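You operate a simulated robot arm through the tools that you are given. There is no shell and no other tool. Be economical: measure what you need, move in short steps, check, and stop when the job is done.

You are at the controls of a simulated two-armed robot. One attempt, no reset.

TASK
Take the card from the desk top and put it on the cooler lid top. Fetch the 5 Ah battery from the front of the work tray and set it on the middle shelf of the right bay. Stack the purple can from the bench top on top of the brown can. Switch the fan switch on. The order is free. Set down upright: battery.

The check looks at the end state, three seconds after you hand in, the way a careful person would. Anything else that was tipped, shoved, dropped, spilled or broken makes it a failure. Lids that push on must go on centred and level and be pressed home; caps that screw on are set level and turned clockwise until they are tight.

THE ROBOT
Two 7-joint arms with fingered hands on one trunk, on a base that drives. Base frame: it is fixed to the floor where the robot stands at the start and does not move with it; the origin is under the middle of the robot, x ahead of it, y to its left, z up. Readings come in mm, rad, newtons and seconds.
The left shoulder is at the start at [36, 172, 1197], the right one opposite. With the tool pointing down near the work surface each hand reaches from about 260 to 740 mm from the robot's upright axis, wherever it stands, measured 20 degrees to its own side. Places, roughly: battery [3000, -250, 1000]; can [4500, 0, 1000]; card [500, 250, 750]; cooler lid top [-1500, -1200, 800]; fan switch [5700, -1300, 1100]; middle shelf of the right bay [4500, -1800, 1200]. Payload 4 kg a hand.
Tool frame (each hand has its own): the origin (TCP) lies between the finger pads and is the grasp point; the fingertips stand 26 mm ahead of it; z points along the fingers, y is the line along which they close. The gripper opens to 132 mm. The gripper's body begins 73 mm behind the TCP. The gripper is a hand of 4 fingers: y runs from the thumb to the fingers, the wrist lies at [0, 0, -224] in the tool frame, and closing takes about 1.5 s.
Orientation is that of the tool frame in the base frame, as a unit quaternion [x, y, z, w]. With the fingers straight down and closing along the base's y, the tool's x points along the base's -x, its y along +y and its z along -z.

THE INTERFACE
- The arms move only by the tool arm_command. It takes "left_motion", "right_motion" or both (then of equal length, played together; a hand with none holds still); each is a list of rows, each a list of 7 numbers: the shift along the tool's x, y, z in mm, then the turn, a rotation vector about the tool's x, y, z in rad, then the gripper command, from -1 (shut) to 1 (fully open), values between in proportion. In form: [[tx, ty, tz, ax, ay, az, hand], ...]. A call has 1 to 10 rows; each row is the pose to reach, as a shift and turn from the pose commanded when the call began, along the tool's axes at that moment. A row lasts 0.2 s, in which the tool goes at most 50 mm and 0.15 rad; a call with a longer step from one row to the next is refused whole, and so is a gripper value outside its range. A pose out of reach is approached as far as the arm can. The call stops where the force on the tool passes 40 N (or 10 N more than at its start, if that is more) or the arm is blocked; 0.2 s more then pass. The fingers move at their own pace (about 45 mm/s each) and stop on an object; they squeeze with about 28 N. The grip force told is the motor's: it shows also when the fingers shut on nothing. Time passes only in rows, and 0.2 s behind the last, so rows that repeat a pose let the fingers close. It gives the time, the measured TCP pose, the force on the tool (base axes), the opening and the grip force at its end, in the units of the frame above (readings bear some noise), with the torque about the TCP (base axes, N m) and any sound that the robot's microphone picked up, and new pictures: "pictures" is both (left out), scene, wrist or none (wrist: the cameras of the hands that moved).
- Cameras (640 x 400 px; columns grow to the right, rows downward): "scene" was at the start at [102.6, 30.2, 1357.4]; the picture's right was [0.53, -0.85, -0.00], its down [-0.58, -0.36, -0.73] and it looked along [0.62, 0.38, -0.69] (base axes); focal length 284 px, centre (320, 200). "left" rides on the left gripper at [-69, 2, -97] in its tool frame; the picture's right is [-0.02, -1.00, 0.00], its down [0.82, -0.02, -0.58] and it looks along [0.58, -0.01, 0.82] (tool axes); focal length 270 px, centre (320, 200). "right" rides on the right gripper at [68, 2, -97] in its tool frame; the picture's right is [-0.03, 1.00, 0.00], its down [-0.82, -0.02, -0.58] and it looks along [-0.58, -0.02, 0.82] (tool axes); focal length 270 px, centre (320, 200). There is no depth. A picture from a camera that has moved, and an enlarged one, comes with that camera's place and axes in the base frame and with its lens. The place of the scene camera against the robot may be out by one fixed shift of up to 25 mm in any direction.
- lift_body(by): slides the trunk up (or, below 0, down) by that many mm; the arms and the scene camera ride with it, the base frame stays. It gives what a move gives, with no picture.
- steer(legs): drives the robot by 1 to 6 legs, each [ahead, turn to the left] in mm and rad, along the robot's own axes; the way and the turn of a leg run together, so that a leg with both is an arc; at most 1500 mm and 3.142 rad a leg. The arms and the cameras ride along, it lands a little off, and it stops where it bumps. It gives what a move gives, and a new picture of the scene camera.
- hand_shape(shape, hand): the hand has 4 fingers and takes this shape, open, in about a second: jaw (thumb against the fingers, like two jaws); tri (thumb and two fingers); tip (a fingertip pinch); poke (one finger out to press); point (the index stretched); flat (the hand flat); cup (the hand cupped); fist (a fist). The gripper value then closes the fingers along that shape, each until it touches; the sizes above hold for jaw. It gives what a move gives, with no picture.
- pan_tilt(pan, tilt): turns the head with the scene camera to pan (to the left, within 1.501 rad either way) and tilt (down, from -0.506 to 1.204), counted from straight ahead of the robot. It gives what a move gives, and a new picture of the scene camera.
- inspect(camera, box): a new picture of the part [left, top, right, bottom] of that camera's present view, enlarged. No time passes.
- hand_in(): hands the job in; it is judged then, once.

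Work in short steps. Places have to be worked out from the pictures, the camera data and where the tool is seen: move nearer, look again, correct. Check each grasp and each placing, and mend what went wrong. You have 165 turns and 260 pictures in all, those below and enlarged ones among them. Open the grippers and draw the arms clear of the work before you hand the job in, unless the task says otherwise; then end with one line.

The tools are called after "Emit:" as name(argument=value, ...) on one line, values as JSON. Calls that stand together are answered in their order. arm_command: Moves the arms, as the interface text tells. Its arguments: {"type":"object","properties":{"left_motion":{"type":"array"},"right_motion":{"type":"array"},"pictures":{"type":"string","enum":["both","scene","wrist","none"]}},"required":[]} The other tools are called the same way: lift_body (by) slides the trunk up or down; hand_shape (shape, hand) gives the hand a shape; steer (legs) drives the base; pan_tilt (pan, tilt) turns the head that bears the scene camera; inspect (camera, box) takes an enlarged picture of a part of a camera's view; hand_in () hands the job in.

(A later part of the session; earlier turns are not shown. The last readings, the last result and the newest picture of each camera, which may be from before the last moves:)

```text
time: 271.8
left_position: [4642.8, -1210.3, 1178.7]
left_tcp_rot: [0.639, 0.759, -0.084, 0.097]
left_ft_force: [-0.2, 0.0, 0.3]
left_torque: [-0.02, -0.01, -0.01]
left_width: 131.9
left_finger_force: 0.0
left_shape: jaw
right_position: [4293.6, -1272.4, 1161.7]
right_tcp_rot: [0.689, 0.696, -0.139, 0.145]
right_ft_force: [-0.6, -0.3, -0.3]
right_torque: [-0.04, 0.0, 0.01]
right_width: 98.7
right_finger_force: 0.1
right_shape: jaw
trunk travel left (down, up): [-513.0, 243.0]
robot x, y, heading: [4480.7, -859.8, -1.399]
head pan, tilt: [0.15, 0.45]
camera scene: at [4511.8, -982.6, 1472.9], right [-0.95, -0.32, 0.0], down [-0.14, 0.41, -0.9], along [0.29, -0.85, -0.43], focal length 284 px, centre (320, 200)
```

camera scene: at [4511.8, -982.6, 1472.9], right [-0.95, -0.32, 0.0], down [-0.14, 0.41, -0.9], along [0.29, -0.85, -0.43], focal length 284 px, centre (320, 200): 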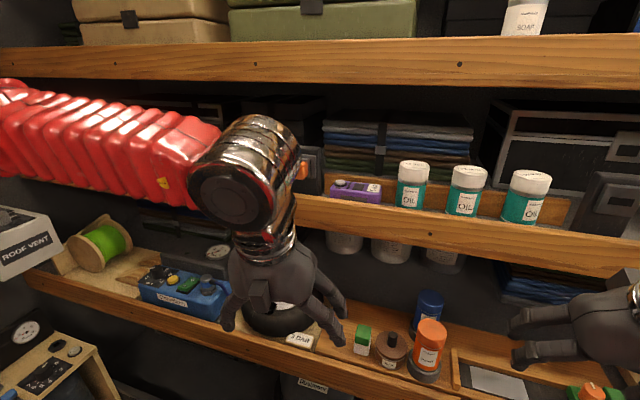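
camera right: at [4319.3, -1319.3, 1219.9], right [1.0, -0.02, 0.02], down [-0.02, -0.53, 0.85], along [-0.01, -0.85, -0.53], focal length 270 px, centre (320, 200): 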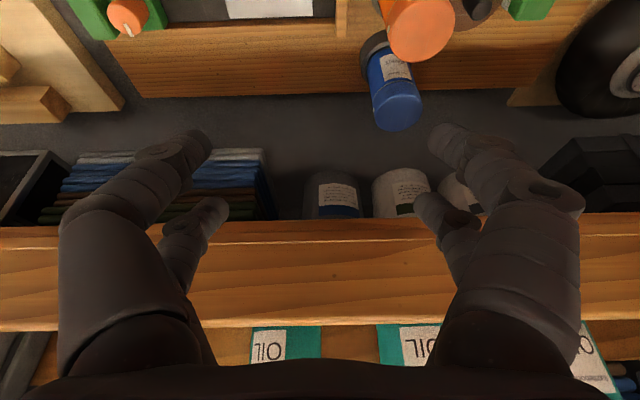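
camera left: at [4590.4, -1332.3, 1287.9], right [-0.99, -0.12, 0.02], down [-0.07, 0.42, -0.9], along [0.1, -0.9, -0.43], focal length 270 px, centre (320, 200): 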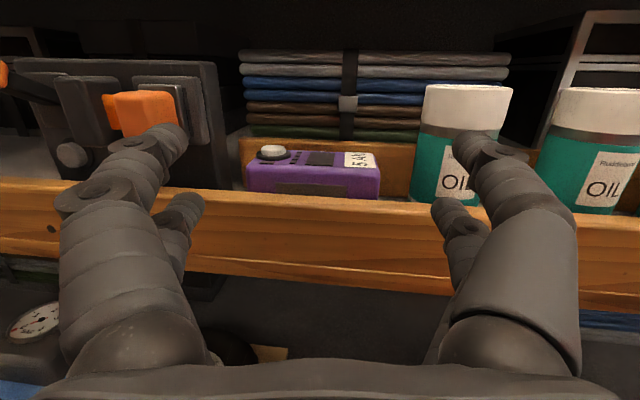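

The box labelled "ROOF VENT" at left fits the fan switch's listed place. I turn toward +x to go there.

Emit:
steer(legs=[[0, 0.7]])

Emit:
steer(legs=[[0, 0.65]])

```text
time: 274.3
left_position: [4828.7, -1029.9, 1178.3]
left_tcp_rot: [0.345, 0.93, -0.047, 0.119]
left_ft_force: [-0.1, 0.1, 0.2]
left_torque: [0.0, 0.02, 0.01]
left_width: 131.7
left_finger_force: 0.0
left_shape: jaw
right_position: [4599.1, -1312.9, 1158.1]
right_tcp_rot: [0.396, 0.896, -0.071, 0.186]
right_ft_force: [0.5, 0.7, -0.3]
right_torque: [0.02, 0.02, 0.0]
right_width: 98.7
right_finger_force: 0.2
right_shape: jaw
trunk travel left (down, up): [-513.0, 243.0]
robot x, y, heading: [4457.6, -890.7, -0.714]
head pan, tilt: [0.15, 0.45]
camera scene: at [4550.8, -967.2, 1472.6], right [-0.53, -0.85, 0.0], down [-0.37, 0.23, -0.9], along [0.76, -0.48, -0.44], focal length 284 px, centre (320, 200)
```

scene: 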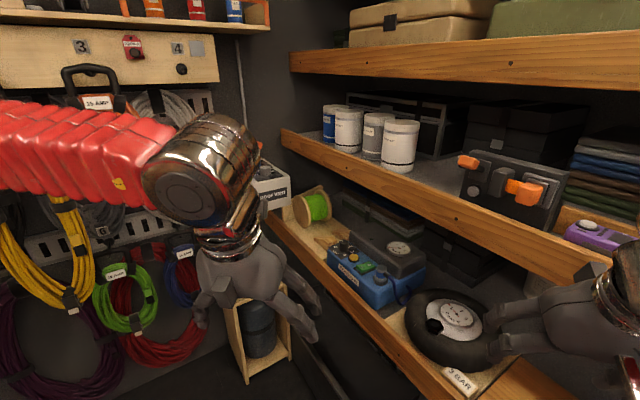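

```text
time: 276.7
left_position: [4840.9, -773.6, 1178.7]
left_tcp_rot: [0.027, 0.991, -0.007, 0.128]
left_ft_force: [0.1, -0.1, -0.7]
left_torque: [0.01, -0.02, 0.01]
left_width: 132.2
left_finger_force: 0.0
left_shape: jaw
right_position: [4839.0, -1146.4, 1157.0]
right_tcp_rot: [0.067, 0.978, 0.003, 0.198]
right_ft_force: [1.1, -0.3, 0.4]
right_torque: [-0.03, 0.02, 0.01]
right_width: 99.1
right_finger_force: 0.0
right_shape: jaw
trunk travel left (down, up): [-513.0, 243.0]
robot x, y, heading: [4460.1, -924.6, -0.058]
head pan, tilt: [0.15, 0.45]
camera scene: at [4572.0, -931.9, 1472.5], right [0.09, -1.0, 0.0], down [-0.44, -0.04, -0.9], along [0.9, 0.08, -0.44], focal length 284 px, centre (320, 200)
```

scene: 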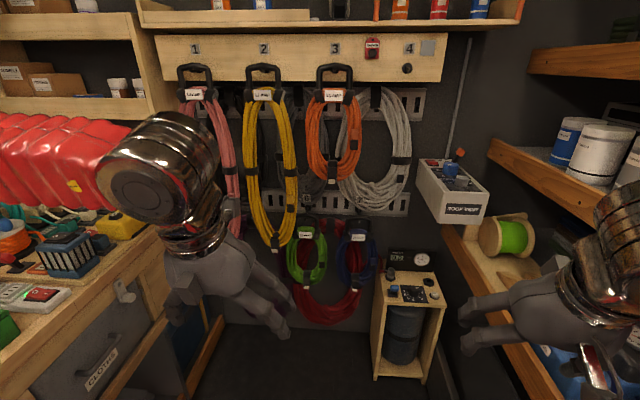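

The roof-vent box hangs on the end wall with controls on its top. I enlarge it.

Emit:
inspect(camera="scene", box=[390, 130, 510, 230])

```text
4.00 times, centred on (450, 180) of scene
camera zoom: at [4572.0, -931.9, 1472.5], right [0.09, -1.0, 0.0], down [-0.44, -0.04, -0.9], along [0.9, 0.08, -0.44], focal length 1136 px, centre (-200, 280)
```

zoom: 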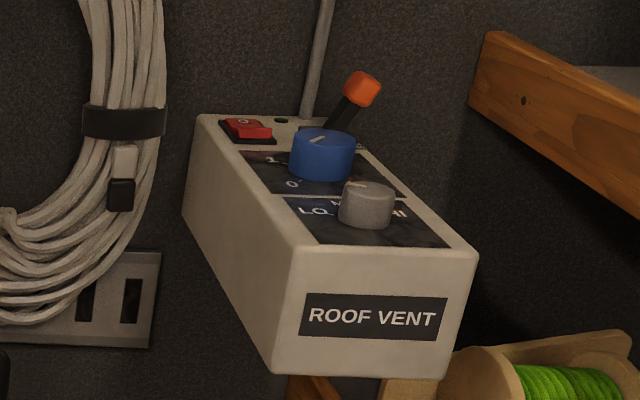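

I drive 700 mm nearer and look down at the box.

Emit:
steer(legs=[[700, 0]])

Emit:
pan_tilt(pan=-0.55, tilt=0.65)

Emit:
inspect(camera="scene", box=[240, 90, 400, 220])

```text
time: 280.9
left_position: [5549.4, -816.5, 1181.7]
left_tcp_rot: [0.03, 0.991, -0.011, 0.131]
left_ft_force: [-1.3, -0.1, -0.6]
left_torque: [-0.07, -0.04, 0.06]
left_width: 131.8
left_finger_force: 0.0
left_shape: jaw
right_position: [5546.6, -1189.5, 1161.9]
right_tcp_rot: [0.073, 0.977, -0.001, 0.202]
right_ft_force: [0.4, 0.5, 0.4]
right_torque: [0.01, 0.03, 0.0]
right_width: 99.0
right_finger_force: 0.0
right_shape: jaw
trunk travel left (down, up): [-513.0, 243.0]
robot x, y, heading: [5173.9, -969.8, -0.069]
head pan, tilt: [0.15, 0.45]
stopped in leg 1: the robot was blocked; the commanded pose is now the measured one
camera scene: at [5277.6, -969.0, 1473.3], right [0.08, -1.0, 0.01], down [-0.43, -0.04, -0.9], along [0.9, 0.07, -0.43], focal length 284 px, centre (320, 200)
```

scene: 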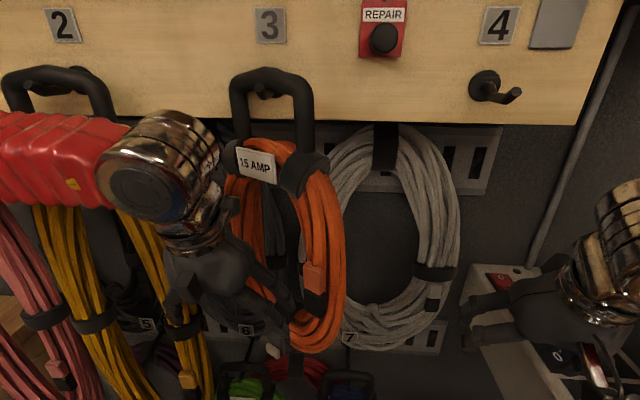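

```text
time: 281.9
left_position: [5548.8, -816.1, 1182.2]
left_tcp_rot: [0.03, 0.991, -0.011, 0.131]
left_ft_force: [-1.7, -1.0, -1.6]
left_torque: [0.06, -0.18, -0.04]
left_width: 131.9
left_finger_force: 0.0
left_shape: jaw
right_position: [5545.7, -1188.8, 1162.0]
right_tcp_rot: [0.073, 0.977, -0.001, 0.203]
right_ft_force: [0.7, 0.0, 0.0]
right_torque: [-0.02, -0.01, 0.02]
right_width: 98.9
right_finger_force: 0.1
right_shape: jaw
trunk travel left (down, up): [-513.0, 243.0]
robot x, y, heading: [5176.8, -970.3, -0.071]
head pan, tilt: [-0.55, 0.649]
camera scene: at [5257.0, -1026.8, 1455.8], right [-0.58, -0.81, 0.0], down [-0.49, 0.34, -0.8], along [0.65, -0.47, -0.6], focal length 284 px, centre (320, 200)
```

scene: 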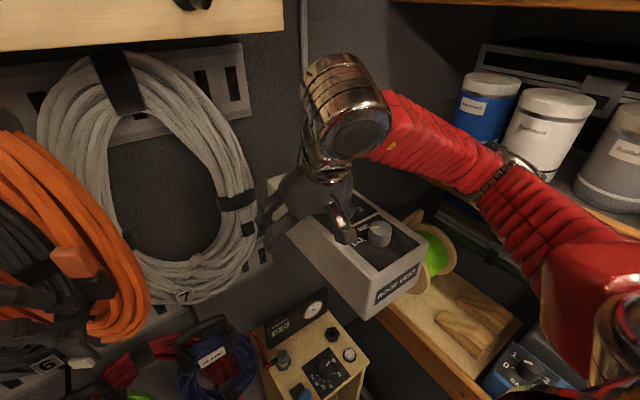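

```text
3.08 times, centred on (320, 155) of scene
camera zoom: at [5257.0, -1026.8, 1455.8], right [-0.58, -0.81, 0.0], down [-0.49, 0.34, -0.8], along [0.65, -0.47, -0.6], focal length 874 px, centre (320, 338)
```

zoom: 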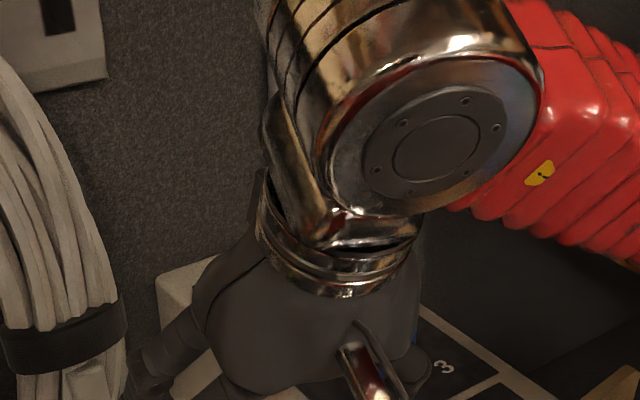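

The right hand hides the box and the left hand is near the hoses. I pull both hands back and look again.

Emit:
arm_command(left_motion=[[35, 0, 0, 0, 0, 0, 1], [70, 0, 0, 0, 0, 0, 1], [100, 0, 0, 0, 0, 0, 1], [120, 0, 0, 0, 0, 0, 1]], right_motion=[[35, 0, -10, 0, 0, 0, 1], [70, 0, -20, 0, 0, 0, 1], [110, 10, -30, 0, 0, 0, 1], [150, 30, -40, 0, 0, 0, 1]], pictures="none")

Emit:
inspect(camera="scene", box=[240, 120, 440, 320])

```text
time: 282.9
left_position: [5506.7, -819.2, 1174.1]
left_tcp_rot: [0.029, 0.991, -0.018, 0.126]
left_ft_force: [0.0, -0.3, 0.4]
left_torque: [-0.03, 0.01, 0.02]
left_width: 131.9
left_finger_force: 0.1
left_shape: jaw
left hand out of reach, approached as far as the arm can: row 2, 3, 4
right_position: [5542.3, -1187.2, 1157.1]
right_tcp_rot: [0.068, 0.977, -0.005, 0.203]
right_ft_force: [0.3, -0.3, -0.3]
right_torque: [0.02, -0.03, 0.02]
right_width: 132.0
right_finger_force: 0.0
right_shape: jaw
right hand out of reach, approached as far as the arm can: row 1, 2, 3, 4
trunk travel left (down, up): [-513.0, 243.0]
robot x, y, heading: [5179.0, -970.7, -0.066]
head pan, tilt: [-0.55, 0.649]
```

```text
2.00 times, centred on (340, 220) of scene
camera zoom: at [5273.8, -1010.6, 1455.7], right [-0.58, -0.82, 0.02], down [-0.5, 0.33, -0.8], along [0.65, -0.47, -0.6], focal length 568 px, centre (280, 160)
```

zoom: 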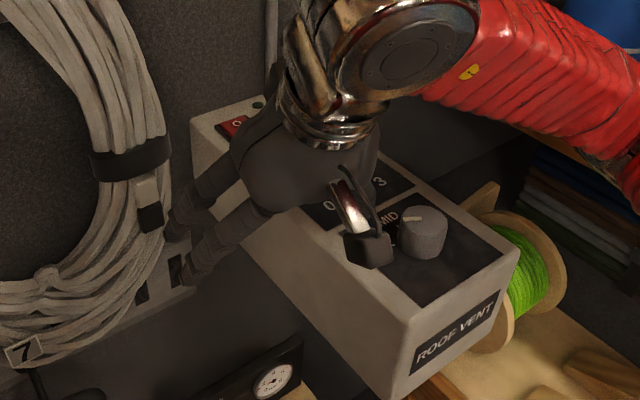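

I back up 130 mm and level the right hand so I can see the box's top.

Emit:
steer(legs=[[-150, 0]])

Emit:
arm_command(right_motion=[[0, 20, -10, 0.001, 0.137, -0.024, 1], [10, 40, -20, 0.002, 0.273, -0.048, 1], [20, 60, -20, 0.003, 0.409, -0.072, 1], [50, 90, -20, 0.003, 0.409, -0.072, 1], [80, 110, -20, 0.003, 0.409, -0.072, 1]], pictures="none")

Emit:
inspect(camera="scene", box=[240, 100, 440, 300])

```text
time: 284.3
left_position: [5432.2, -813.7, 1179.5]
left_tcp_rot: [0.026, 0.99, -0.016, 0.136]
left_ft_force: [-1.3, -0.9, -0.2]
left_torque: [0.04, -0.13, 0.01]
left_width: 131.9
left_finger_force: 0.0
left_shape: jaw
right_position: [5508.7, -1186.1, 1167.4]
right_tcp_rot: [0.044, 0.984, 0.007, 0.173]
right_ft_force: [-0.7, 1.0, -2.1]
right_torque: [-0.09, -0.14, 0.0]
right_width: 131.9
right_finger_force: 0.1
right_shape: jaw
trunk travel left (down, up): [-513.0, 243.0]
robot x, y, heading: [5127.6, -976.8, 0.132]
head pan, tilt: [-0.55, 0.649]
stopped in leg 1: the robot was blocked; the commanded pose is now the measured one
camera scene: at [5214.9, -1002.8, 1455.8], right [-0.41, -0.91, 0.02], down [-0.55, 0.23, -0.81], along [0.73, -0.34, -0.59], focal length 284 px, centre (320, 200)
```

scene: 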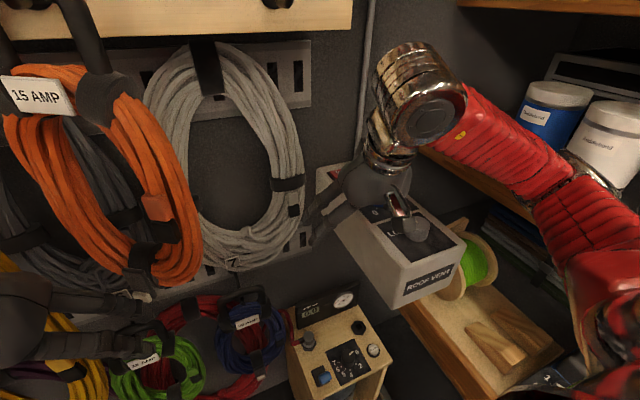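

```text
time: 285.7
left_position: [5438.0, -833.9, 1182.4]
left_tcp_rot: [0.021, 0.991, -0.004, 0.132]
left_ft_force: [0.1, -0.8, 0.1]
left_torque: [-0.05, 0.01, -0.04]
left_width: 132.0
left_finger_force: 0.0
left_shape: jaw
right_position: [5410.7, -1051.1, 1138.6]
right_tcp_rot: [-0.049, 0.992, 0.06, -0.104]
right_ft_force: [-0.7, -0.3, 0.0]
right_torque: [0.0, 0.01, -0.01]
right_width: 132.0
right_finger_force: 0.0
right_shape: jaw
right hand out of reach, approached as far as the arm can: row 1, 2, 3
trunk travel left (down, up): [-513.0, 243.0]
robot x, y, heading: [5127.1, -983.7, 0.123]
head pan, tilt: [-0.55, 0.649]
stopped in row 5 (right hand): the arm was blocked; the commanded pose is now the measured one
```

```text
2.00 times, centred on (340, 200) of scene
camera zoom: at [5224.4, -1032.1, 1454.8], right [-0.41, -0.91, 0.0], down [-0.55, 0.25, -0.8], along [0.72, -0.33, -0.61], focal length 568 px, centre (280, 200)
```

zoom: 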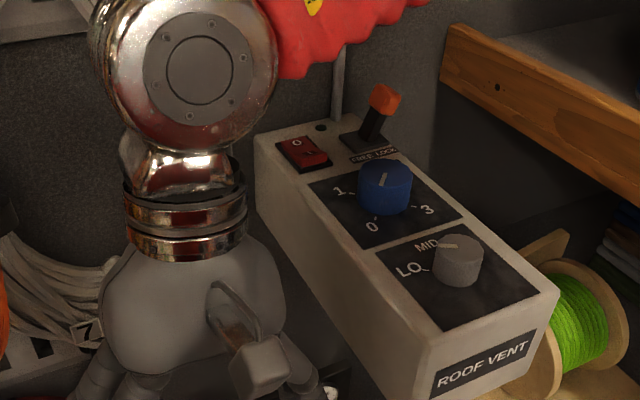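

I see a red rocker, a FREE/LOCK lever, a speed knob and a LO/MID/HI knob. The rocker should be the fan switch; I enlarge it.

Emit:
inspect(camera="scene", box=[325, 135, 400, 195])

```text
6.67 times, centred on (362, 165) of scene
camera zoom: at [5224.4, -1032.1, 1454.8], right [-0.41, -0.91, 0.0], down [-0.55, 0.25, -0.8], along [0.72, -0.33, -0.61], focal length 1894 px, centre (37, 433)
```

zoom: 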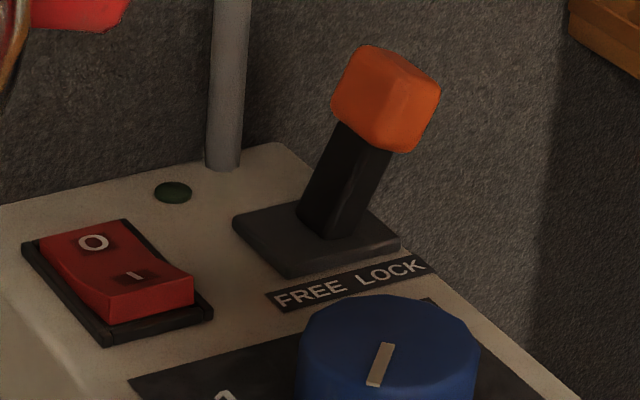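

Its raised "I" end is nearest the robot, so the switch is off; it lies near the listed [5700, -1300, 1100]. I turn the robot a bit right to use the right arm.

Emit:
steer(legs=[[0, -0.35]])

Emit:
hand_shape(hand="right", shape="poke")

```text
time: 287.3
left_position: [5466.3, -947.3, 1181.9]
left_tcp_rot: [0.194, 0.972, -0.028, 0.13]
left_ft_force: [0.4, 0.0, -0.5]
left_torque: [-0.03, -0.02, 0.0]
left_width: 131.8
left_finger_force: 0.0
left_shape: jaw
right_position: [5365.2, -1142.7, 1139.2]
right_tcp_rot: [0.126, 0.985, 0.076, -0.091]
right_ft_force: [0.1, 0.2, -0.5]
right_torque: [-0.01, 0.02, -0.01]
right_width: 132.0
right_finger_force: 0.0
right_shape: jaw
trunk travel left (down, up): [-513.0, 243.0]
robot x, y, heading: [5131.8, -963.5, -0.227]
head pan, tilt: [-0.55, 0.649]
camera scene: at [5205.1, -1043.7, 1455.1], right [-0.7, -0.71, 0.0], down [-0.43, 0.42, -0.8], along [0.57, -0.56, -0.6], focal length 284 px, centre (320, 200)
```

scene: 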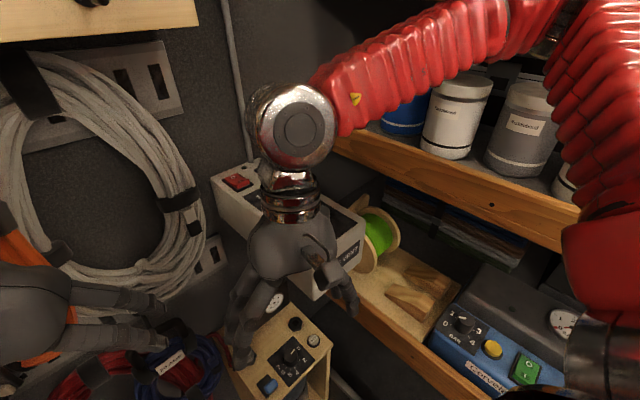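

```text
time: 288.2
left_position: [5468.0, -948.9, 1181.4]
left_tcp_rot: [0.195, 0.972, -0.029, 0.129]
left_ft_force: [-0.4, 0.8, 0.7]
left_torque: [-0.03, 0.0, -0.01]
left_width: 132.1
left_finger_force: 0.0
left_shape: jaw
right_position: [5366.5, -1142.4, 1138.3]
right_tcp_rot: [0.125, 0.985, 0.077, -0.092]
right_ft_force: [-0.4, 0.3, -0.3]
right_torque: [0.01, -0.02, 0.02]
right_width: 0.0
right_finger_force: 0.1
right_shape: poke
trunk travel left (down, up): [-513.0, 243.0]
robot x, y, heading: [5125.6, -967.2, -0.228]
head pan, tilt: [-0.55, 0.649]
```

I level the right hand and bring the poking finger above and in front of the rocker for a close look.

Emit:
arm_command(right_motion=[[0, 0, -40, 0.065, -0.1, 0, 1], [-30, -10, -70, 0.13, -0.202, 0, 1], [-70, -22, -80, 0.13, -0.202, 0, 1], [-110, -35, -80, 0.13, -0.202, 0, 1], [-150, -48, -80, 0.13, -0.202, 0, 1], [-180, -58, -80, 0.13, -0.202, 0, 1]], pictures="wrist")

```text
time: 289.6
left_position: [5468.3, -948.3, 1181.4]
left_tcp_rot: [0.196, 0.972, -0.028, 0.129]
left_ft_force: [1.2, 0.2, -0.5]
left_torque: [0.02, 0.01, 0.0]
left_width: 132.0
left_finger_force: 0.0
left_shape: jaw
right_position: [5538.1, -1256.5, 1174.8]
right_tcp_rot: [0.127, 0.992, -0.001, 0.0]
right_ft_force: [0.1, 0.1, 0.4]
right_torque: [-0.02, 0.01, -0.02]
right_width: 0.2
right_finger_force: 0.0
right_shape: poke
trunk travel left (down, up): [-513.0, 243.0]
robot x, y, heading: [5127.2, -966.7, -0.223]
head pan, tilt: [-0.55, 0.649]
camera right: at [5472.1, -1237.2, 1271.0], right [0.28, 0.96, 0.0], down [0.79, -0.22, 0.58], along [0.55, -0.16, -0.82], focal length 270 px, centre (320, 200)
```

right: 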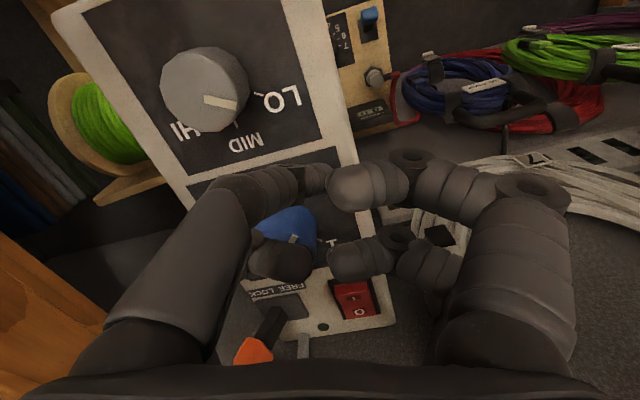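

The rocker shows clearly. I check which finger is extended.

Emit:
inspect(camera="scene", box=[160, 60, 400, 260])

```text
2.00 times, centred on (280, 160) of scene
camera zoom: at [5208.6, -1045.9, 1454.8], right [-0.7, -0.71, 0.0], down [-0.43, 0.42, -0.8], along [0.57, -0.56, -0.61], focal length 568 px, centre (400, 280)
```

zoom: 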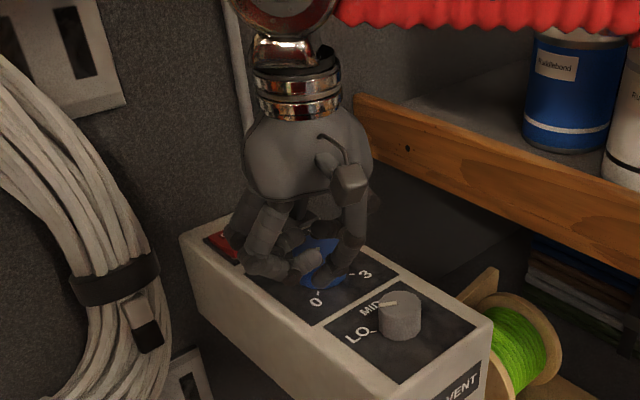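

I raise the hand, return to the jaw shape (closed, its tip is well known), and bring the closed tip tilted forward above the rocker's I end.

Emit:
arm_command(right_motion=[[20, 0, -40, 0, 0, 0, 1], [40, 0, -70, 0, 0, 0, 1]], pictures="none")

Emit:
hand_shape(hand="right", shape="jaw")

Emit:
arm_command(right_motion=[[0, 0, 0, 0, 0, 0, -1], [0, 0, 0, 0, 0, 0, -1], [0, 0, 0, 0, 0, 0, -1], [-40, 4, 10, 0, -0.1, 0, -1], [-80, 8, 20, 0, -0.2, 0, -1], [-120, 12, 30, 0, -0.3, 0, -1], [-160, 16, 40, 0, -0.4, 0, -1], [-195, 20, 45, 0, -0.4, 0, -1]], pictures="wrist")

```text
time: 290.2
left_position: [5467.8, -948.1, 1182.3]
left_tcp_rot: [0.194, 0.972, -0.027, 0.13]
left_ft_force: [0.6, -0.1, 0.1]
left_torque: [-0.03, 0.01, -0.01]
left_width: 132.1
left_finger_force: 0.1
left_shape: jaw
right_position: [5499.0, -1246.7, 1244.1]
right_tcp_rot: [0.128, 0.992, -0.001, 0.0]
right_ft_force: [-0.1, -0.1, -0.9]
right_torque: [-0.03, 0.01, 0.02]
right_width: 0.0
right_finger_force: 0.2
right_shape: poke
trunk travel left (down, up): [-513.0, 243.0]
robot x, y, heading: [5128.2, -963.3, -0.224]
head pan, tilt: [-0.55, 0.649]
```

```text
time: 291.1
left_position: [5466.4, -949.5, 1181.1]
left_tcp_rot: [0.194, 0.972, -0.028, 0.13]
left_ft_force: [-0.5, 0.3, -0.4]
left_torque: [0.01, 0.01, 0.01]
left_width: 132.0
left_finger_force: 0.1
left_shape: jaw
right_position: [5499.0, -1245.2, 1243.5]
right_tcp_rot: [0.127, 0.992, -0.001, -0.001]
right_ft_force: [-1.2, -0.3, 0.2]
right_torque: [0.02, 0.0, 0.0]
right_width: 131.8
right_finger_force: 0.1
right_shape: jaw
trunk travel left (down, up): [-513.0, 243.0]
robot x, y, heading: [5126.4, -964.7, -0.23]
head pan, tilt: [-0.55, 0.649]
```

```text
time: 292.9
left_position: [5468.9, -949.9, 1180.5]
left_tcp_rot: [0.194, 0.972, -0.027, 0.13]
left_ft_force: [0.6, 0.5, -0.2]
left_torque: [-0.03, 0.01, -0.01]
left_width: 132.0
left_finger_force: 0.0
left_shape: jaw
right_position: [5693.2, -1276.7, 1195.9]
right_tcp_rot: [0.124, 0.972, -0.026, 0.196]
right_ft_force: [0.5, 0.1, 0.8]
right_torque: [-0.02, 0.04, 0.01]
right_width: 0.2
right_finger_force: 15.5
right_shape: jaw
trunk travel left (down, up): [-513.0, 243.0]
robot x, y, heading: [5130.2, -962.1, -0.225]
head pan, tilt: [-0.55, 0.649]
camera right: at [5595.6, -1248.2, 1257.7], right [0.27, 0.96, 0.01], down [0.51, -0.15, 0.85], along [0.82, -0.23, -0.53], focal length 270 px, centre (320, 200)
```

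right: 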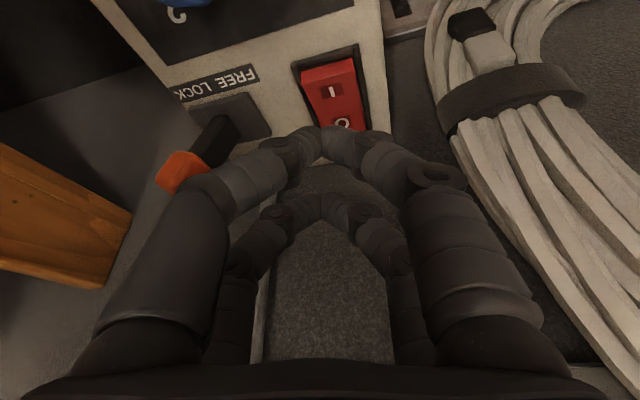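

Two views put the rocker's I end at [5696, -1272, 1106]. I press straight down on it, then rise and look.

Emit:
arm_command(right_motion=[[8, 3, 25, 0, 0, 0, -1], [17, 5, 49, 0, 0, 0, -1], [18.5, 5, 53, 0, 0, 0, -1], [20, 5, 57, 0, 0, 0, -1], [21.7, 5, 60.5, 0, 0, 0, -1], [23.2, 5, 64, 0, 0, 0, -1], [24.8, 5, 68, 0, 0, 0, -1]], pictures="none")

Emit:
arm_command(right_motion=[[-10, 0, -25, 0, 0, 0, -1], [-25, 0, -60, 0, 0, 0, -1], [0, 0, -80, 0, 0, 0, -1]], pictures="wrist")

```text
time: 294.3
left_position: [5464.9, -947.4, 1182.2]
left_tcp_rot: [0.195, 0.972, -0.028, 0.13]
left_ft_force: [0.2, -0.7, 0.2]
left_torque: [0.05, 0.0, 0.02]
left_width: 132.0
left_finger_force: 0.1
left_shape: jaw
right_position: [5694.9, -1271.2, 1140.7]
right_tcp_rot: [0.124, 0.971, -0.025, 0.204]
right_ft_force: [-15.3, 1.0, 16.8]
right_torque: [0.06, 0.64, 0.0]
right_width: 0.0
right_finger_force: 28.2
right_shape: jaw
trunk travel left (down, up): [-513.0, 243.0]
robot x, y, heading: [5127.8, -961.9, -0.228]
head pan, tilt: [-0.55, 0.649]
stopped in row 6 (right hand): the force on the tool passed its limit at 42 N (the readings are from after the stop); the commanded pose is now the measured one
```

```text
time: 295.1
left_position: [5467.7, -948.7, 1182.7]
left_tcp_rot: [0.195, 0.972, -0.028, 0.13]
left_ft_force: [-0.2, -0.9, -0.6]
left_torque: [-0.01, -0.01, -0.03]
left_width: 132.1
left_finger_force: 0.0
left_shape: jaw
right_position: [5666.9, -1265.3, 1212.8]
right_tcp_rot: [0.124, 0.971, -0.025, 0.203]
right_ft_force: [-0.4, 0.3, -0.3]
right_torque: [-0.01, -0.03, -0.04]
right_width: 0.0
right_finger_force: 27.9
right_shape: jaw
trunk travel left (down, up): [-513.0, 243.0]
robot x, y, heading: [5128.2, -966.7, -0.226]
head pan, tilt: [-0.55, 0.649]
camera right: at [5568.7, -1237.1, 1272.3], right [0.27, 0.96, 0.01], down [0.49, -0.15, 0.86], along [0.82, -0.23, -0.52], focal length 270 px, centre (320, 200)
```

right: 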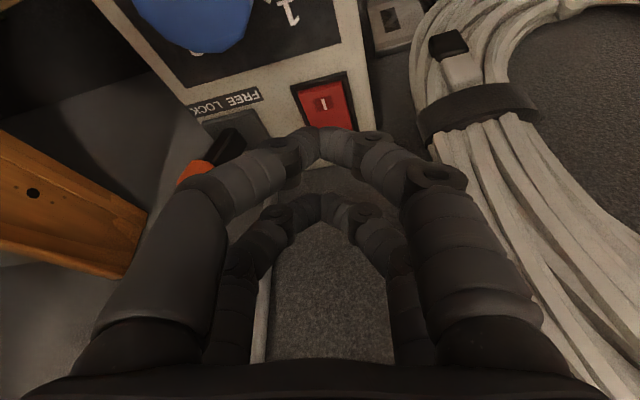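

I check the rocker closely.

Emit:
inspect(camera="right", box=[270, 60, 380, 140])

```text
5.00 times, centred on (325, 100) of right
camera zoom: at [5568.7, -1237.1, 1272.3], right [0.27, 0.96, 0.01], down [0.49, -0.15, 0.86], along [0.82, -0.23, -0.52], focal length 1351 px, centre (295, 700)
```

zoom: 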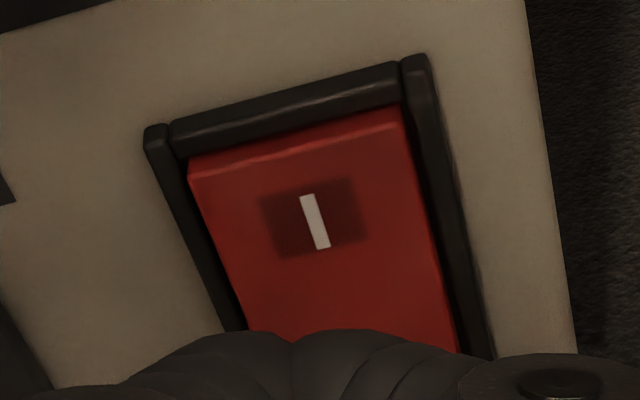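

The I end is now pressed in: the fan is on. I retract the right arm, back up along the aisle and turn toward the left bench for the cans.

Emit:
arm_command(right_motion=[[35, 0, -30, 0, 0, 0, -1], [70, 0, -50, 0, 0.1, 0, -1], [105, 0, -62, 0, 0.2, 0, -1], [140, 2, -70, 0, 0.3, 0, -1], [172, 4, -73, 0, 0.4, 0, -1]], left_motion=[[20, 0, 0, 0, 0.08, 0, 1], [40, 0, 0, 0, 0.16, 0, 1], [60, 0, 0, 0, 0.26, 0, 1], [60, 0, 0, 0, 0.26, 0, 1], [60, 0, 0, 0, 0.26, 0, 1]], pictures="none")

Emit:
steer(legs=[[-420, 0.1], [0, 0.5]])

Emit:
steer(legs=[[0, 0.6]])

Emit:
steer(legs=[[0, 0.6]])

```text
time: 296.3
left_position: [5414.7, -927.2, 1167.2]
left_tcp_rot: [0.197, 0.98, -0.002, 0.002]
left_ft_force: [-0.3, 0.2, 0.0]
left_torque: [0.01, 0.0, 0.0]
left_width: 131.7
left_finger_force: 0.0
left_shape: jaw
right_position: [5488.1, -1210.9, 1206.4]
right_tcp_rot: [0.127, 0.992, 0.0, 0.004]
right_ft_force: [0.0, 0.3, 0.4]
right_torque: [-0.02, -0.01, -0.04]
right_width: 0.0
right_finger_force: 28.1
right_shape: jaw
trunk travel left (down, up): [-513.0, 243.0]
robot x, y, heading: [5126.6, -966.2, -0.224]
head pan, tilt: [-0.55, 0.649]
```

```text
time: 300.7
left_position: [4934.5, -695.3, 1168.8]
left_tcp_rot: [-0.102, 0.995, -0.003, 0.003]
left_ft_force: [-0.4, -0.1, -0.1]
left_torque: [-0.09, -0.02, 0.02]
left_width: 132.3
left_finger_force: 0.0
left_shape: jaw
right_position: [5156.4, -889.4, 1207.6]
right_tcp_rot: [-0.17, 0.985, -0.001, 0.006]
right_ft_force: [-0.1, -0.8, -0.8]
right_torque: [-0.05, -0.06, -0.02]
right_width: 0.0
right_finger_force: 28.2
right_shape: jaw
trunk travel left (down, up): [-513.0, 243.0]
robot x, y, heading: [4731.5, -919.7, 0.375]
head pan, tilt: [-0.55, 0.649]
stopped in leg 2: the robot was blocked; the commanded pose is now the measured one
camera scene: at [4831.8, -940.2, 1455.0], right [-0.18, -0.98, 0.0], down [-0.59, 0.1, -0.8], along [0.78, -0.14, -0.6], focal length 284 px, centre (320, 200)
```

scene: 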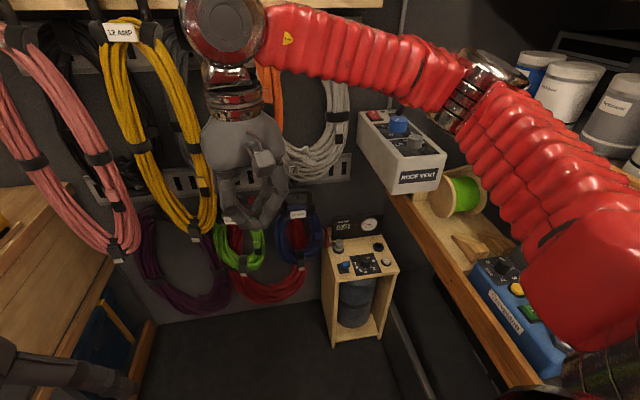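

```text
time: 302.6
left_position: [4799.3, -625.7, 1169.3]
left_tcp_rot: [-0.351, 0.936, -0.002, 0.005]
left_ft_force: [-0.5, -0.4, -0.1]
left_torque: [0.02, -0.09, 0.02]
left_width: 132.4
left_finger_force: 0.0
left_shape: jaw
right_position: [5087.0, -685.5, 1208.6]
right_tcp_rot: [-0.415, 0.91, 0.003, 0.004]
right_ft_force: [-0.9, 0.0, -0.3]
right_torque: [-0.02, -0.08, -0.01]
right_width: 0.0
right_finger_force: 28.5
right_shape: jaw
trunk travel left (down, up): [-513.0, 243.0]
robot x, y, heading: [4752.6, -942.3, 0.901]
head pan, tilt: [-0.55, 0.649]
stopped in leg 1: the robot was blocked; the commanded pose is now the measured one
camera scene: at [4841.6, -906.7, 1455.0], right [0.34, -0.94, 0.0], down [-0.57, -0.21, -0.8], along [0.75, 0.27, -0.6], focal length 284 px, centre (320, 200)
```

scene: 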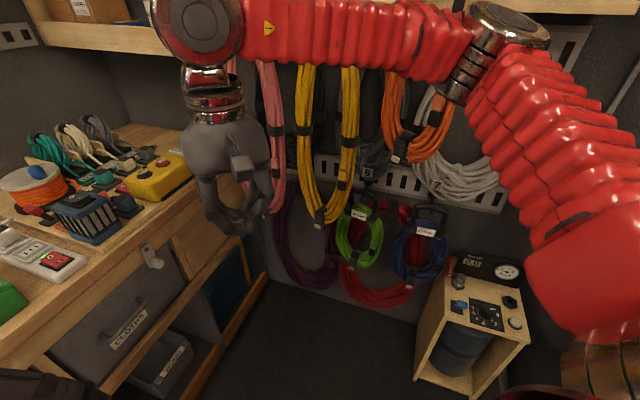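

```text
time: 305.2
left_position: [4613.9, -652.1, 1168.7]
left_tcp_rot: [-0.611, 0.792, -0.001, 0.004]
left_ft_force: [-0.4, 0.5, 0.1]
left_torque: [0.02, -0.1, -0.01]
left_width: 132.1
left_finger_force: 0.1
left_shape: jaw
right_position: [4885.2, -536.8, 1210.4]
right_tcp_rot: [-0.665, 0.746, 0.004, 0.004]
right_ft_force: [-0.9, -0.5, 0.0]
right_torque: [0.02, -0.11, 0.02]
right_width: 0.2
right_finger_force: 28.0
right_shape: jaw
trunk travel left (down, up): [-513.0, 243.0]
robot x, y, heading: [4784.2, -940.6, 1.495]
head pan, tilt: [-0.55, 0.649]
stopped in leg 1: the robot was blocked; the commanded pose is now the measured one
camera scene: at [4831.2, -863.3, 1455.1], right [0.81, -0.59, 0.0], down [-0.35, -0.49, -0.8], along [0.47, 0.65, -0.6], focal length 284 px, centre (320, 200)
```

scene: 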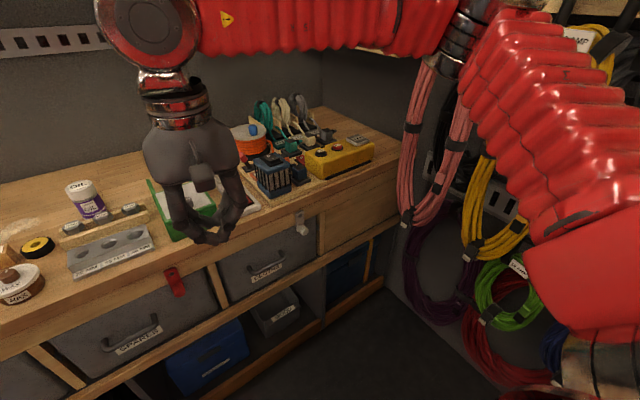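

The purple can is at about [4690, -60] and the brown one at about [4565, -280]. I drive ahead and look at both closely.

Emit:
steer(legs=[[240, 0]])

Emit:
arm_command(left_motion=[[0, -20, -20, 0, 0, 0, 0.4], [0, -50, -20, 0, 0, 0, 0.2], [0, -90, -20, 0, 0, 0, 0.2]], pictures="none")

Emit:
pan_tilt(pan=0.25, tilt=0.7)

```text
time: 307.0
left_position: [4637.0, -407.9, 1170.6]
left_tcp_rot: [-0.61, 0.793, 0.0, 0.003]
left_ft_force: [0.4, 0.5, -1.1]
left_torque: [-0.01, 0.0, 0.0]
left_width: 132.0
left_finger_force: 0.0
left_shape: jaw
right_position: [4909.5, -293.5, 1208.4]
right_tcp_rot: [-0.664, 0.748, 0.004, 0.001]
right_ft_force: [0.2, 0.7, 0.3]
right_torque: [-0.04, 0.02, 0.01]
right_width: 0.0
right_finger_force: 27.9
right_shape: jaw
trunk travel left (down, up): [-513.0, 243.0]
robot x, y, heading: [4801.7, -696.1, 1.493]
head pan, tilt: [-0.55, 0.649]
camera scene: at [4855.9, -620.1, 1454.7], right [0.81, -0.59, 0.0], down [-0.36, -0.49, -0.8], along [0.47, 0.64, -0.61], focal length 284 px, centre (320, 200)
```

scene: 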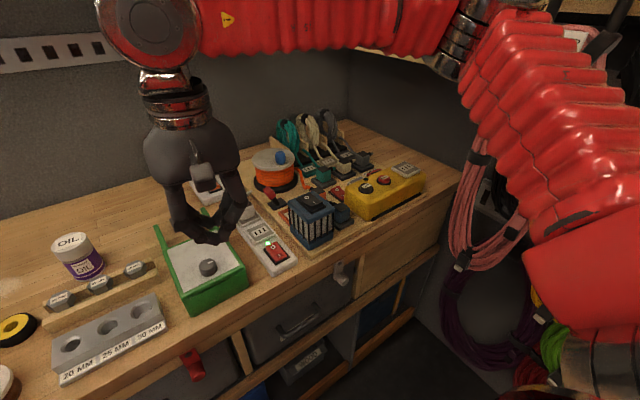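

```text
time: 307.8
left_position: [4730.0, -431.1, 1190.6]
left_tcp_rot: [-0.609, 0.793, 0.001, 0.003]
left_ft_force: [-0.2, 0.1, -0.5]
left_torque: [0.02, 0.05, -0.05]
left_width: 79.8
left_finger_force: 0.1
left_shape: jaw
right_position: [4911.0, -294.0, 1209.6]
right_tcp_rot: [-0.663, 0.748, 0.006, 0.0]
right_ft_force: [0.7, -0.1, -0.8]
right_torque: [0.03, 0.02, -0.03]
right_width: 0.0
right_finger_force: 27.8
right_shape: jaw
trunk travel left (down, up): [-513.0, 243.0]
robot x, y, heading: [4803.0, -697.1, 1.491]
head pan, tilt: [-0.55, 0.649]
```

```text
time: 309.0
left_position: [4728.9, -431.1, 1191.3]
left_tcp_rot: [-0.61, 0.793, -0.001, 0.003]
left_ft_force: [-0.7, -0.3, -0.3]
left_torque: [0.0, 0.03, -0.02]
left_width: 79.8
left_finger_force: 0.0
left_shape: jaw
right_position: [4909.5, -295.6, 1210.1]
right_tcp_rot: [-0.663, 0.748, 0.005, 0.002]
right_ft_force: [-0.5, 0.9, 0.4]
right_torque: [-0.01, 0.01, -0.03]
right_width: 0.0
right_finger_force: 27.4
right_shape: jaw
trunk travel left (down, up): [-513.0, 243.0]
robot x, y, heading: [4803.2, -696.8, 1.488]
head pan, tilt: [0.25, 0.7]
camera scene: at [4790.5, -608.3, 1450.5], right [0.99, 0.17, 0.0], down [0.11, -0.64, -0.76], along [-0.13, 0.75, -0.64], focal length 284 px, centre (320, 200)
```

scene: 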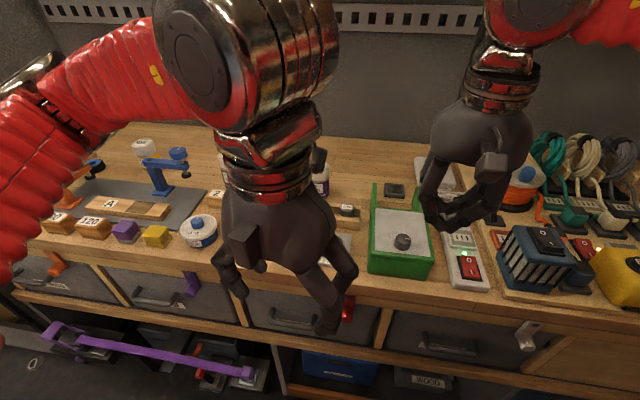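

I bring the left hand above the purple can and look through its wrist camera.

Emit:
arm_command(left_motion=[[-42, 17, 5, 0, 0, 0, 0.6], [-84, 34, 10, 0, 0, 0, 0.6], [-126, 50, 15, 0, 0, 0, 0.6], [-168, 67, 20, 0, 0, 0, 0.6], [-210, 84, 25, 0, 0, 0, 0.6], [-252, 101, 30, 0, 0, 0, 0.6], [-294, 118, 35, 0, 0, 0, 0.6], [-336, 134, 40, 0, 0, 0, 0.6], [-372, 150, 45, 0, 0, 0, 0.6]], pictures="both")

```text
time: 311.0
left_position: [4675.3, -33.0, 1147.1]
left_tcp_rot: [-0.609, 0.793, 0.001, 0.002]
left_ft_force: [-0.1, -1.0, -0.4]
left_torque: [-0.03, -0.01, 0.0]
left_width: 105.7
left_finger_force: 0.1
left_shape: jaw
right_position: [4911.0, -294.8, 1209.8]
right_tcp_rot: [-0.663, 0.749, 0.005, 0.002]
right_ft_force: [-0.4, 0.7, -0.7]
right_torque: [0.04, 0.03, 0.0]
right_width: 0.0
right_finger_force: 28.2
right_shape: jaw
trunk travel left (down, up): [-513.0, 243.0]
robot x, y, heading: [4800.5, -697.8, 1.491]
head pan, tilt: [0.25, 0.7]
camera scene: at [4791.0, -607.4, 1450.4], right [0.99, 0.17, 0.0], down [0.11, -0.64, -0.76], along [-0.13, 0.75, -0.65], focal length 284 px, centre (320, 200)
camera left: at [4689.6, 33.1, 1243.1], right [0.97, -0.23, 0.0], down [-0.19, -0.8, 0.57], along [-0.13, -0.56, -0.82], focal length 270 px, centre (320, 200)
```

scene: 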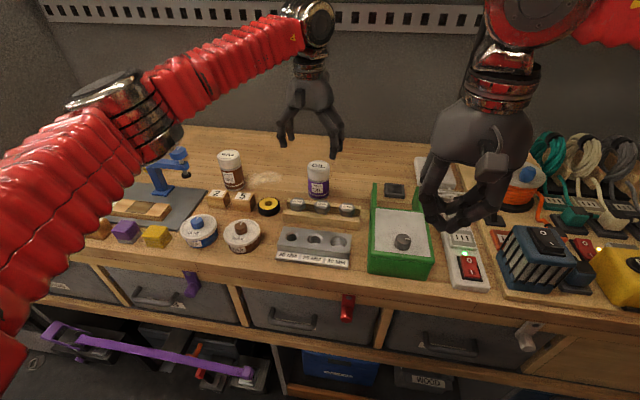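
left: 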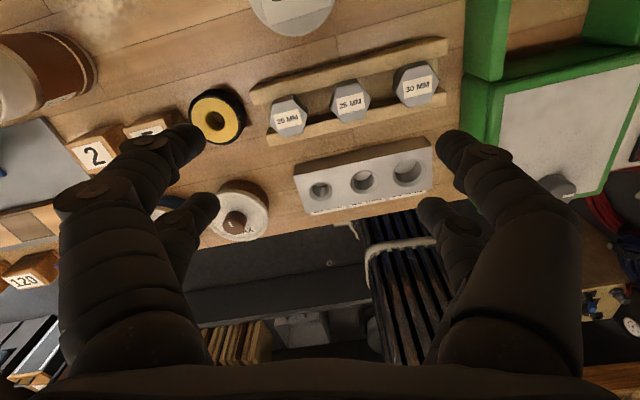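

The brown can (white cap) stands at about [4395, 45], the purple at about [4671, 43]. I drive 80 mm ahead and centre the hand above the purple can.

Emit:
steer(legs=[[80, 0]])

Emit:
arm_command(left_motion=[[0, 5, 20, 0, 0, 0, 0.6], [4, 9, 40, 0, 0, 0, 0.6], [4, 9, 55, 0, 0, 0, 0.6]], pictures="wrist")

```text
time: 312.0
left_position: [4679.0, 47.3, 1145.5]
left_tcp_rot: [-0.61, 0.792, -0.001, 0.002]
left_ft_force: [-0.2, 1.0, 0.3]
left_torque: [-0.02, -0.02, -0.02]
left_width: 105.4
left_finger_force: 0.1
left_shape: jaw
right_position: [4914.8, -212.7, 1209.2]
right_tcp_rot: [-0.665, 0.747, 0.004, 0.001]
right_ft_force: [0.3, 0.6, 0.9]
right_torque: [-0.07, -0.01, 0.02]
right_width: 0.0
right_finger_force: 27.6
right_shape: jaw
trunk travel left (down, up): [-513.0, 243.0]
robot x, y, heading: [4809.8, -616.6, 1.49]
head pan, tilt: [0.25, 0.7]
camera scene: at [4796.9, -525.9, 1450.2], right [0.99, 0.17, 0.0], down [0.11, -0.64, -0.76], along [-0.13, 0.75, -0.65], focal length 284 px, centre (320, 200)
```

scene: 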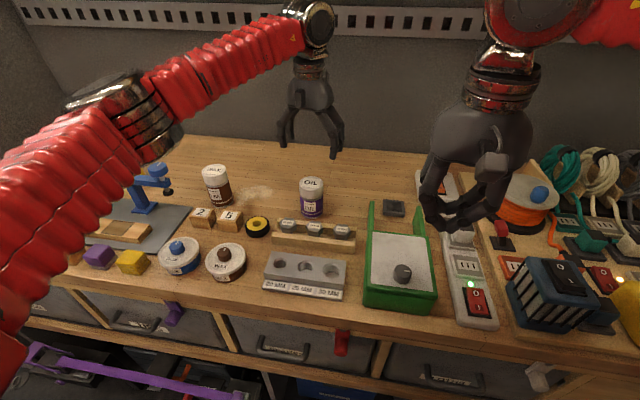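

```text
time: 312.8
left_position: [4669.2, 43.5, 1091.1]
left_tcp_rot: [-0.61, 0.792, 0.001, 0.003]
left_ft_force: [1.0, 0.3, 0.2]
left_torque: [0.03, 0.04, 0.01]
left_width: 105.4
left_finger_force: 0.0
left_shape: jaw
right_position: [4913.5, -215.1, 1210.8]
right_tcp_rot: [-0.664, 0.747, 0.005, 0.001]
right_ft_force: [1.1, 0.9, -1.0]
right_torque: [-0.01, 0.04, 0.0]
right_width: 0.1
right_finger_force: 27.8
right_shape: jaw
trunk travel left (down, up): [-513.0, 243.0]
robot x, y, heading: [4807.8, -619.5, 1.495]
head pan, tilt: [0.25, 0.7]
camera left: at [4683.6, 109.6, 1187.8], right [0.97, -0.23, 0.0], down [-0.19, -0.8, 0.57], along [-0.13, -0.56, -0.82], focal length 270 px, centre (320, 200)
```

left: 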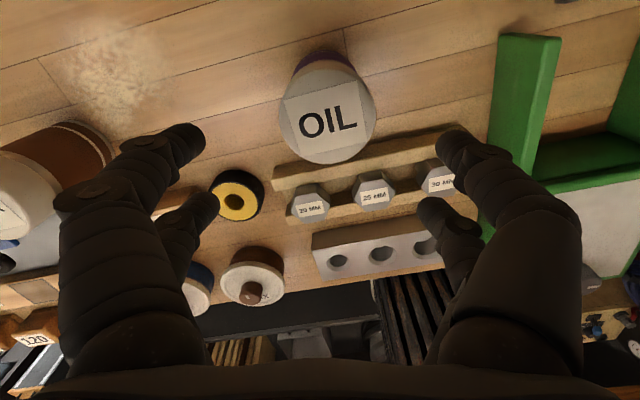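

Purple cap top is at [4673, 43, 977], the brown one at about [4382, 41, 977]. I descend and grasp the purple can, lift it high, then reposition the robot toward -x to reach the brown can.

Emit:
arm_command(left_motion=[[0, -4, 40, 0, 0, 0, 0.6], [0, -4, 80, 0, 0, 0, 0.6], [0, -4, 120, 0, 0, 0, 0.6], [0, -4, 145, 0, 0, 0, 0.6], [0, -4, 159, 0, 0, 0, 0.6], [0, -4, 159, 0, 0, 0, 0.3], [0, -4, 159, 0, 0, 0, 0], [0, -4, 159, 0, 0, 0, -0.4], [0, -4, 159, 0, 0, 0, -0.8], [0, -4, 159, 0, 0, 0, -0.8]], pictures="none")

Emit:
arm_command(left_motion=[[0, 0, 0, 0, 0, 0, -0.8], [0, 0, -15, 0, 0, 0, -0.8], [0, 0, -50, 0, 0, 0, -0.8], [0, 0, -95, 0, 0, 0, -0.8], [0, 0, -140, 0, 0, 0, -0.8], [0, 0, -185, 0, 0, 0, -0.8], [10, 0, -220, 0, 0, 0, -0.8]], pictures="none")

Emit:
steer(legs=[[0, -0.4], [-430, 0], [0, 0.4], [370, 0]])

```text
time: 314.0
left_position: [4676.3, 51.8, 953.0]
left_tcp_rot: [-0.61, 0.792, 0.005, 0.014]
left_ft_force: [-0.7, -4.3, 22.9]
left_torque: [0.55, -0.07, 0.01]
left_width: 105.3
left_finger_force: 0.0
left_shape: jaw
right_position: [4914.4, -214.9, 1210.1]
right_tcp_rot: [-0.664, 0.748, 0.005, 0.002]
right_ft_force: [-0.2, 0.2, 0.4]
right_torque: [-0.06, -0.02, -0.02]
right_width: 0.0
right_finger_force: 28.1
right_shape: jaw
trunk travel left (down, up): [-513.0, 243.0]
robot x, y, heading: [4811.3, -617.2, 1.498]
head pan, tilt: [0.25, 0.7]
stopped in row 5 (left hand): the force on the tool passed its limit at 48 N (the readings are from after the stop); the commanded pose is now the measured one
```

```text
time: 315.6
left_position: [4668.9, 35.1, 1165.7]
left_tcp_rot: [-0.61, 0.792, 0.004, 0.011]
left_ft_force: [-1.0, -0.4, 0.3]
left_torque: [0.03, 0.0, 0.04]
left_width: 12.8
left_finger_force: 22.6
left_shape: jaw
right_position: [4914.4, -215.4, 1210.1]
right_tcp_rot: [-0.664, 0.747, 0.005, 0.002]
right_ft_force: [-0.8, -0.7, 0.4]
right_torque: [0.04, -0.01, -0.03]
right_width: 0.0
right_finger_force: 28.1
right_shape: jaw
trunk travel left (down, up): [-513.0, 243.0]
robot x, y, heading: [4811.1, -618.3, 1.498]
head pan, tilt: [0.25, 0.7]
```

```text
time: 322.9
left_position: [4517.7, 26.7, 1163.6]
left_tcp_rot: [-0.603, 0.798, 0.004, 0.011]
left_ft_force: [-0.1, 0.3, 0.6]
left_torque: [-0.03, -0.01, 0.04]
left_width: 11.6
left_finger_force: 28.1
left_shape: jaw
right_position: [4756.2, -229.2, 1209.7]
right_tcp_rot: [-0.657, 0.754, 0.004, -0.001]
right_ft_force: [-0.2, 0.4, 0.0]
right_torque: [-0.02, -0.03, -0.03]
right_width: 0.0
right_finger_force: 28.0
right_shape: jaw
trunk travel left (down, up): [-513.0, 243.0]
robot x, y, heading: [4648.5, -631.5, 1.465]
head pan, tilt: [0.25, 0.7]
camera scene: at [4634.3, -539.5, 1450.4], right [0.99, 0.15, 0.0], down [0.1, -0.64, -0.76], along [-0.11, 0.76, -0.65], focal length 284 px, centre (320, 200)
```

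scene: 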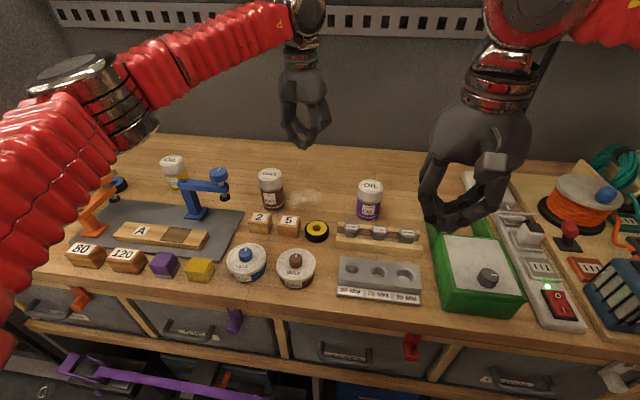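

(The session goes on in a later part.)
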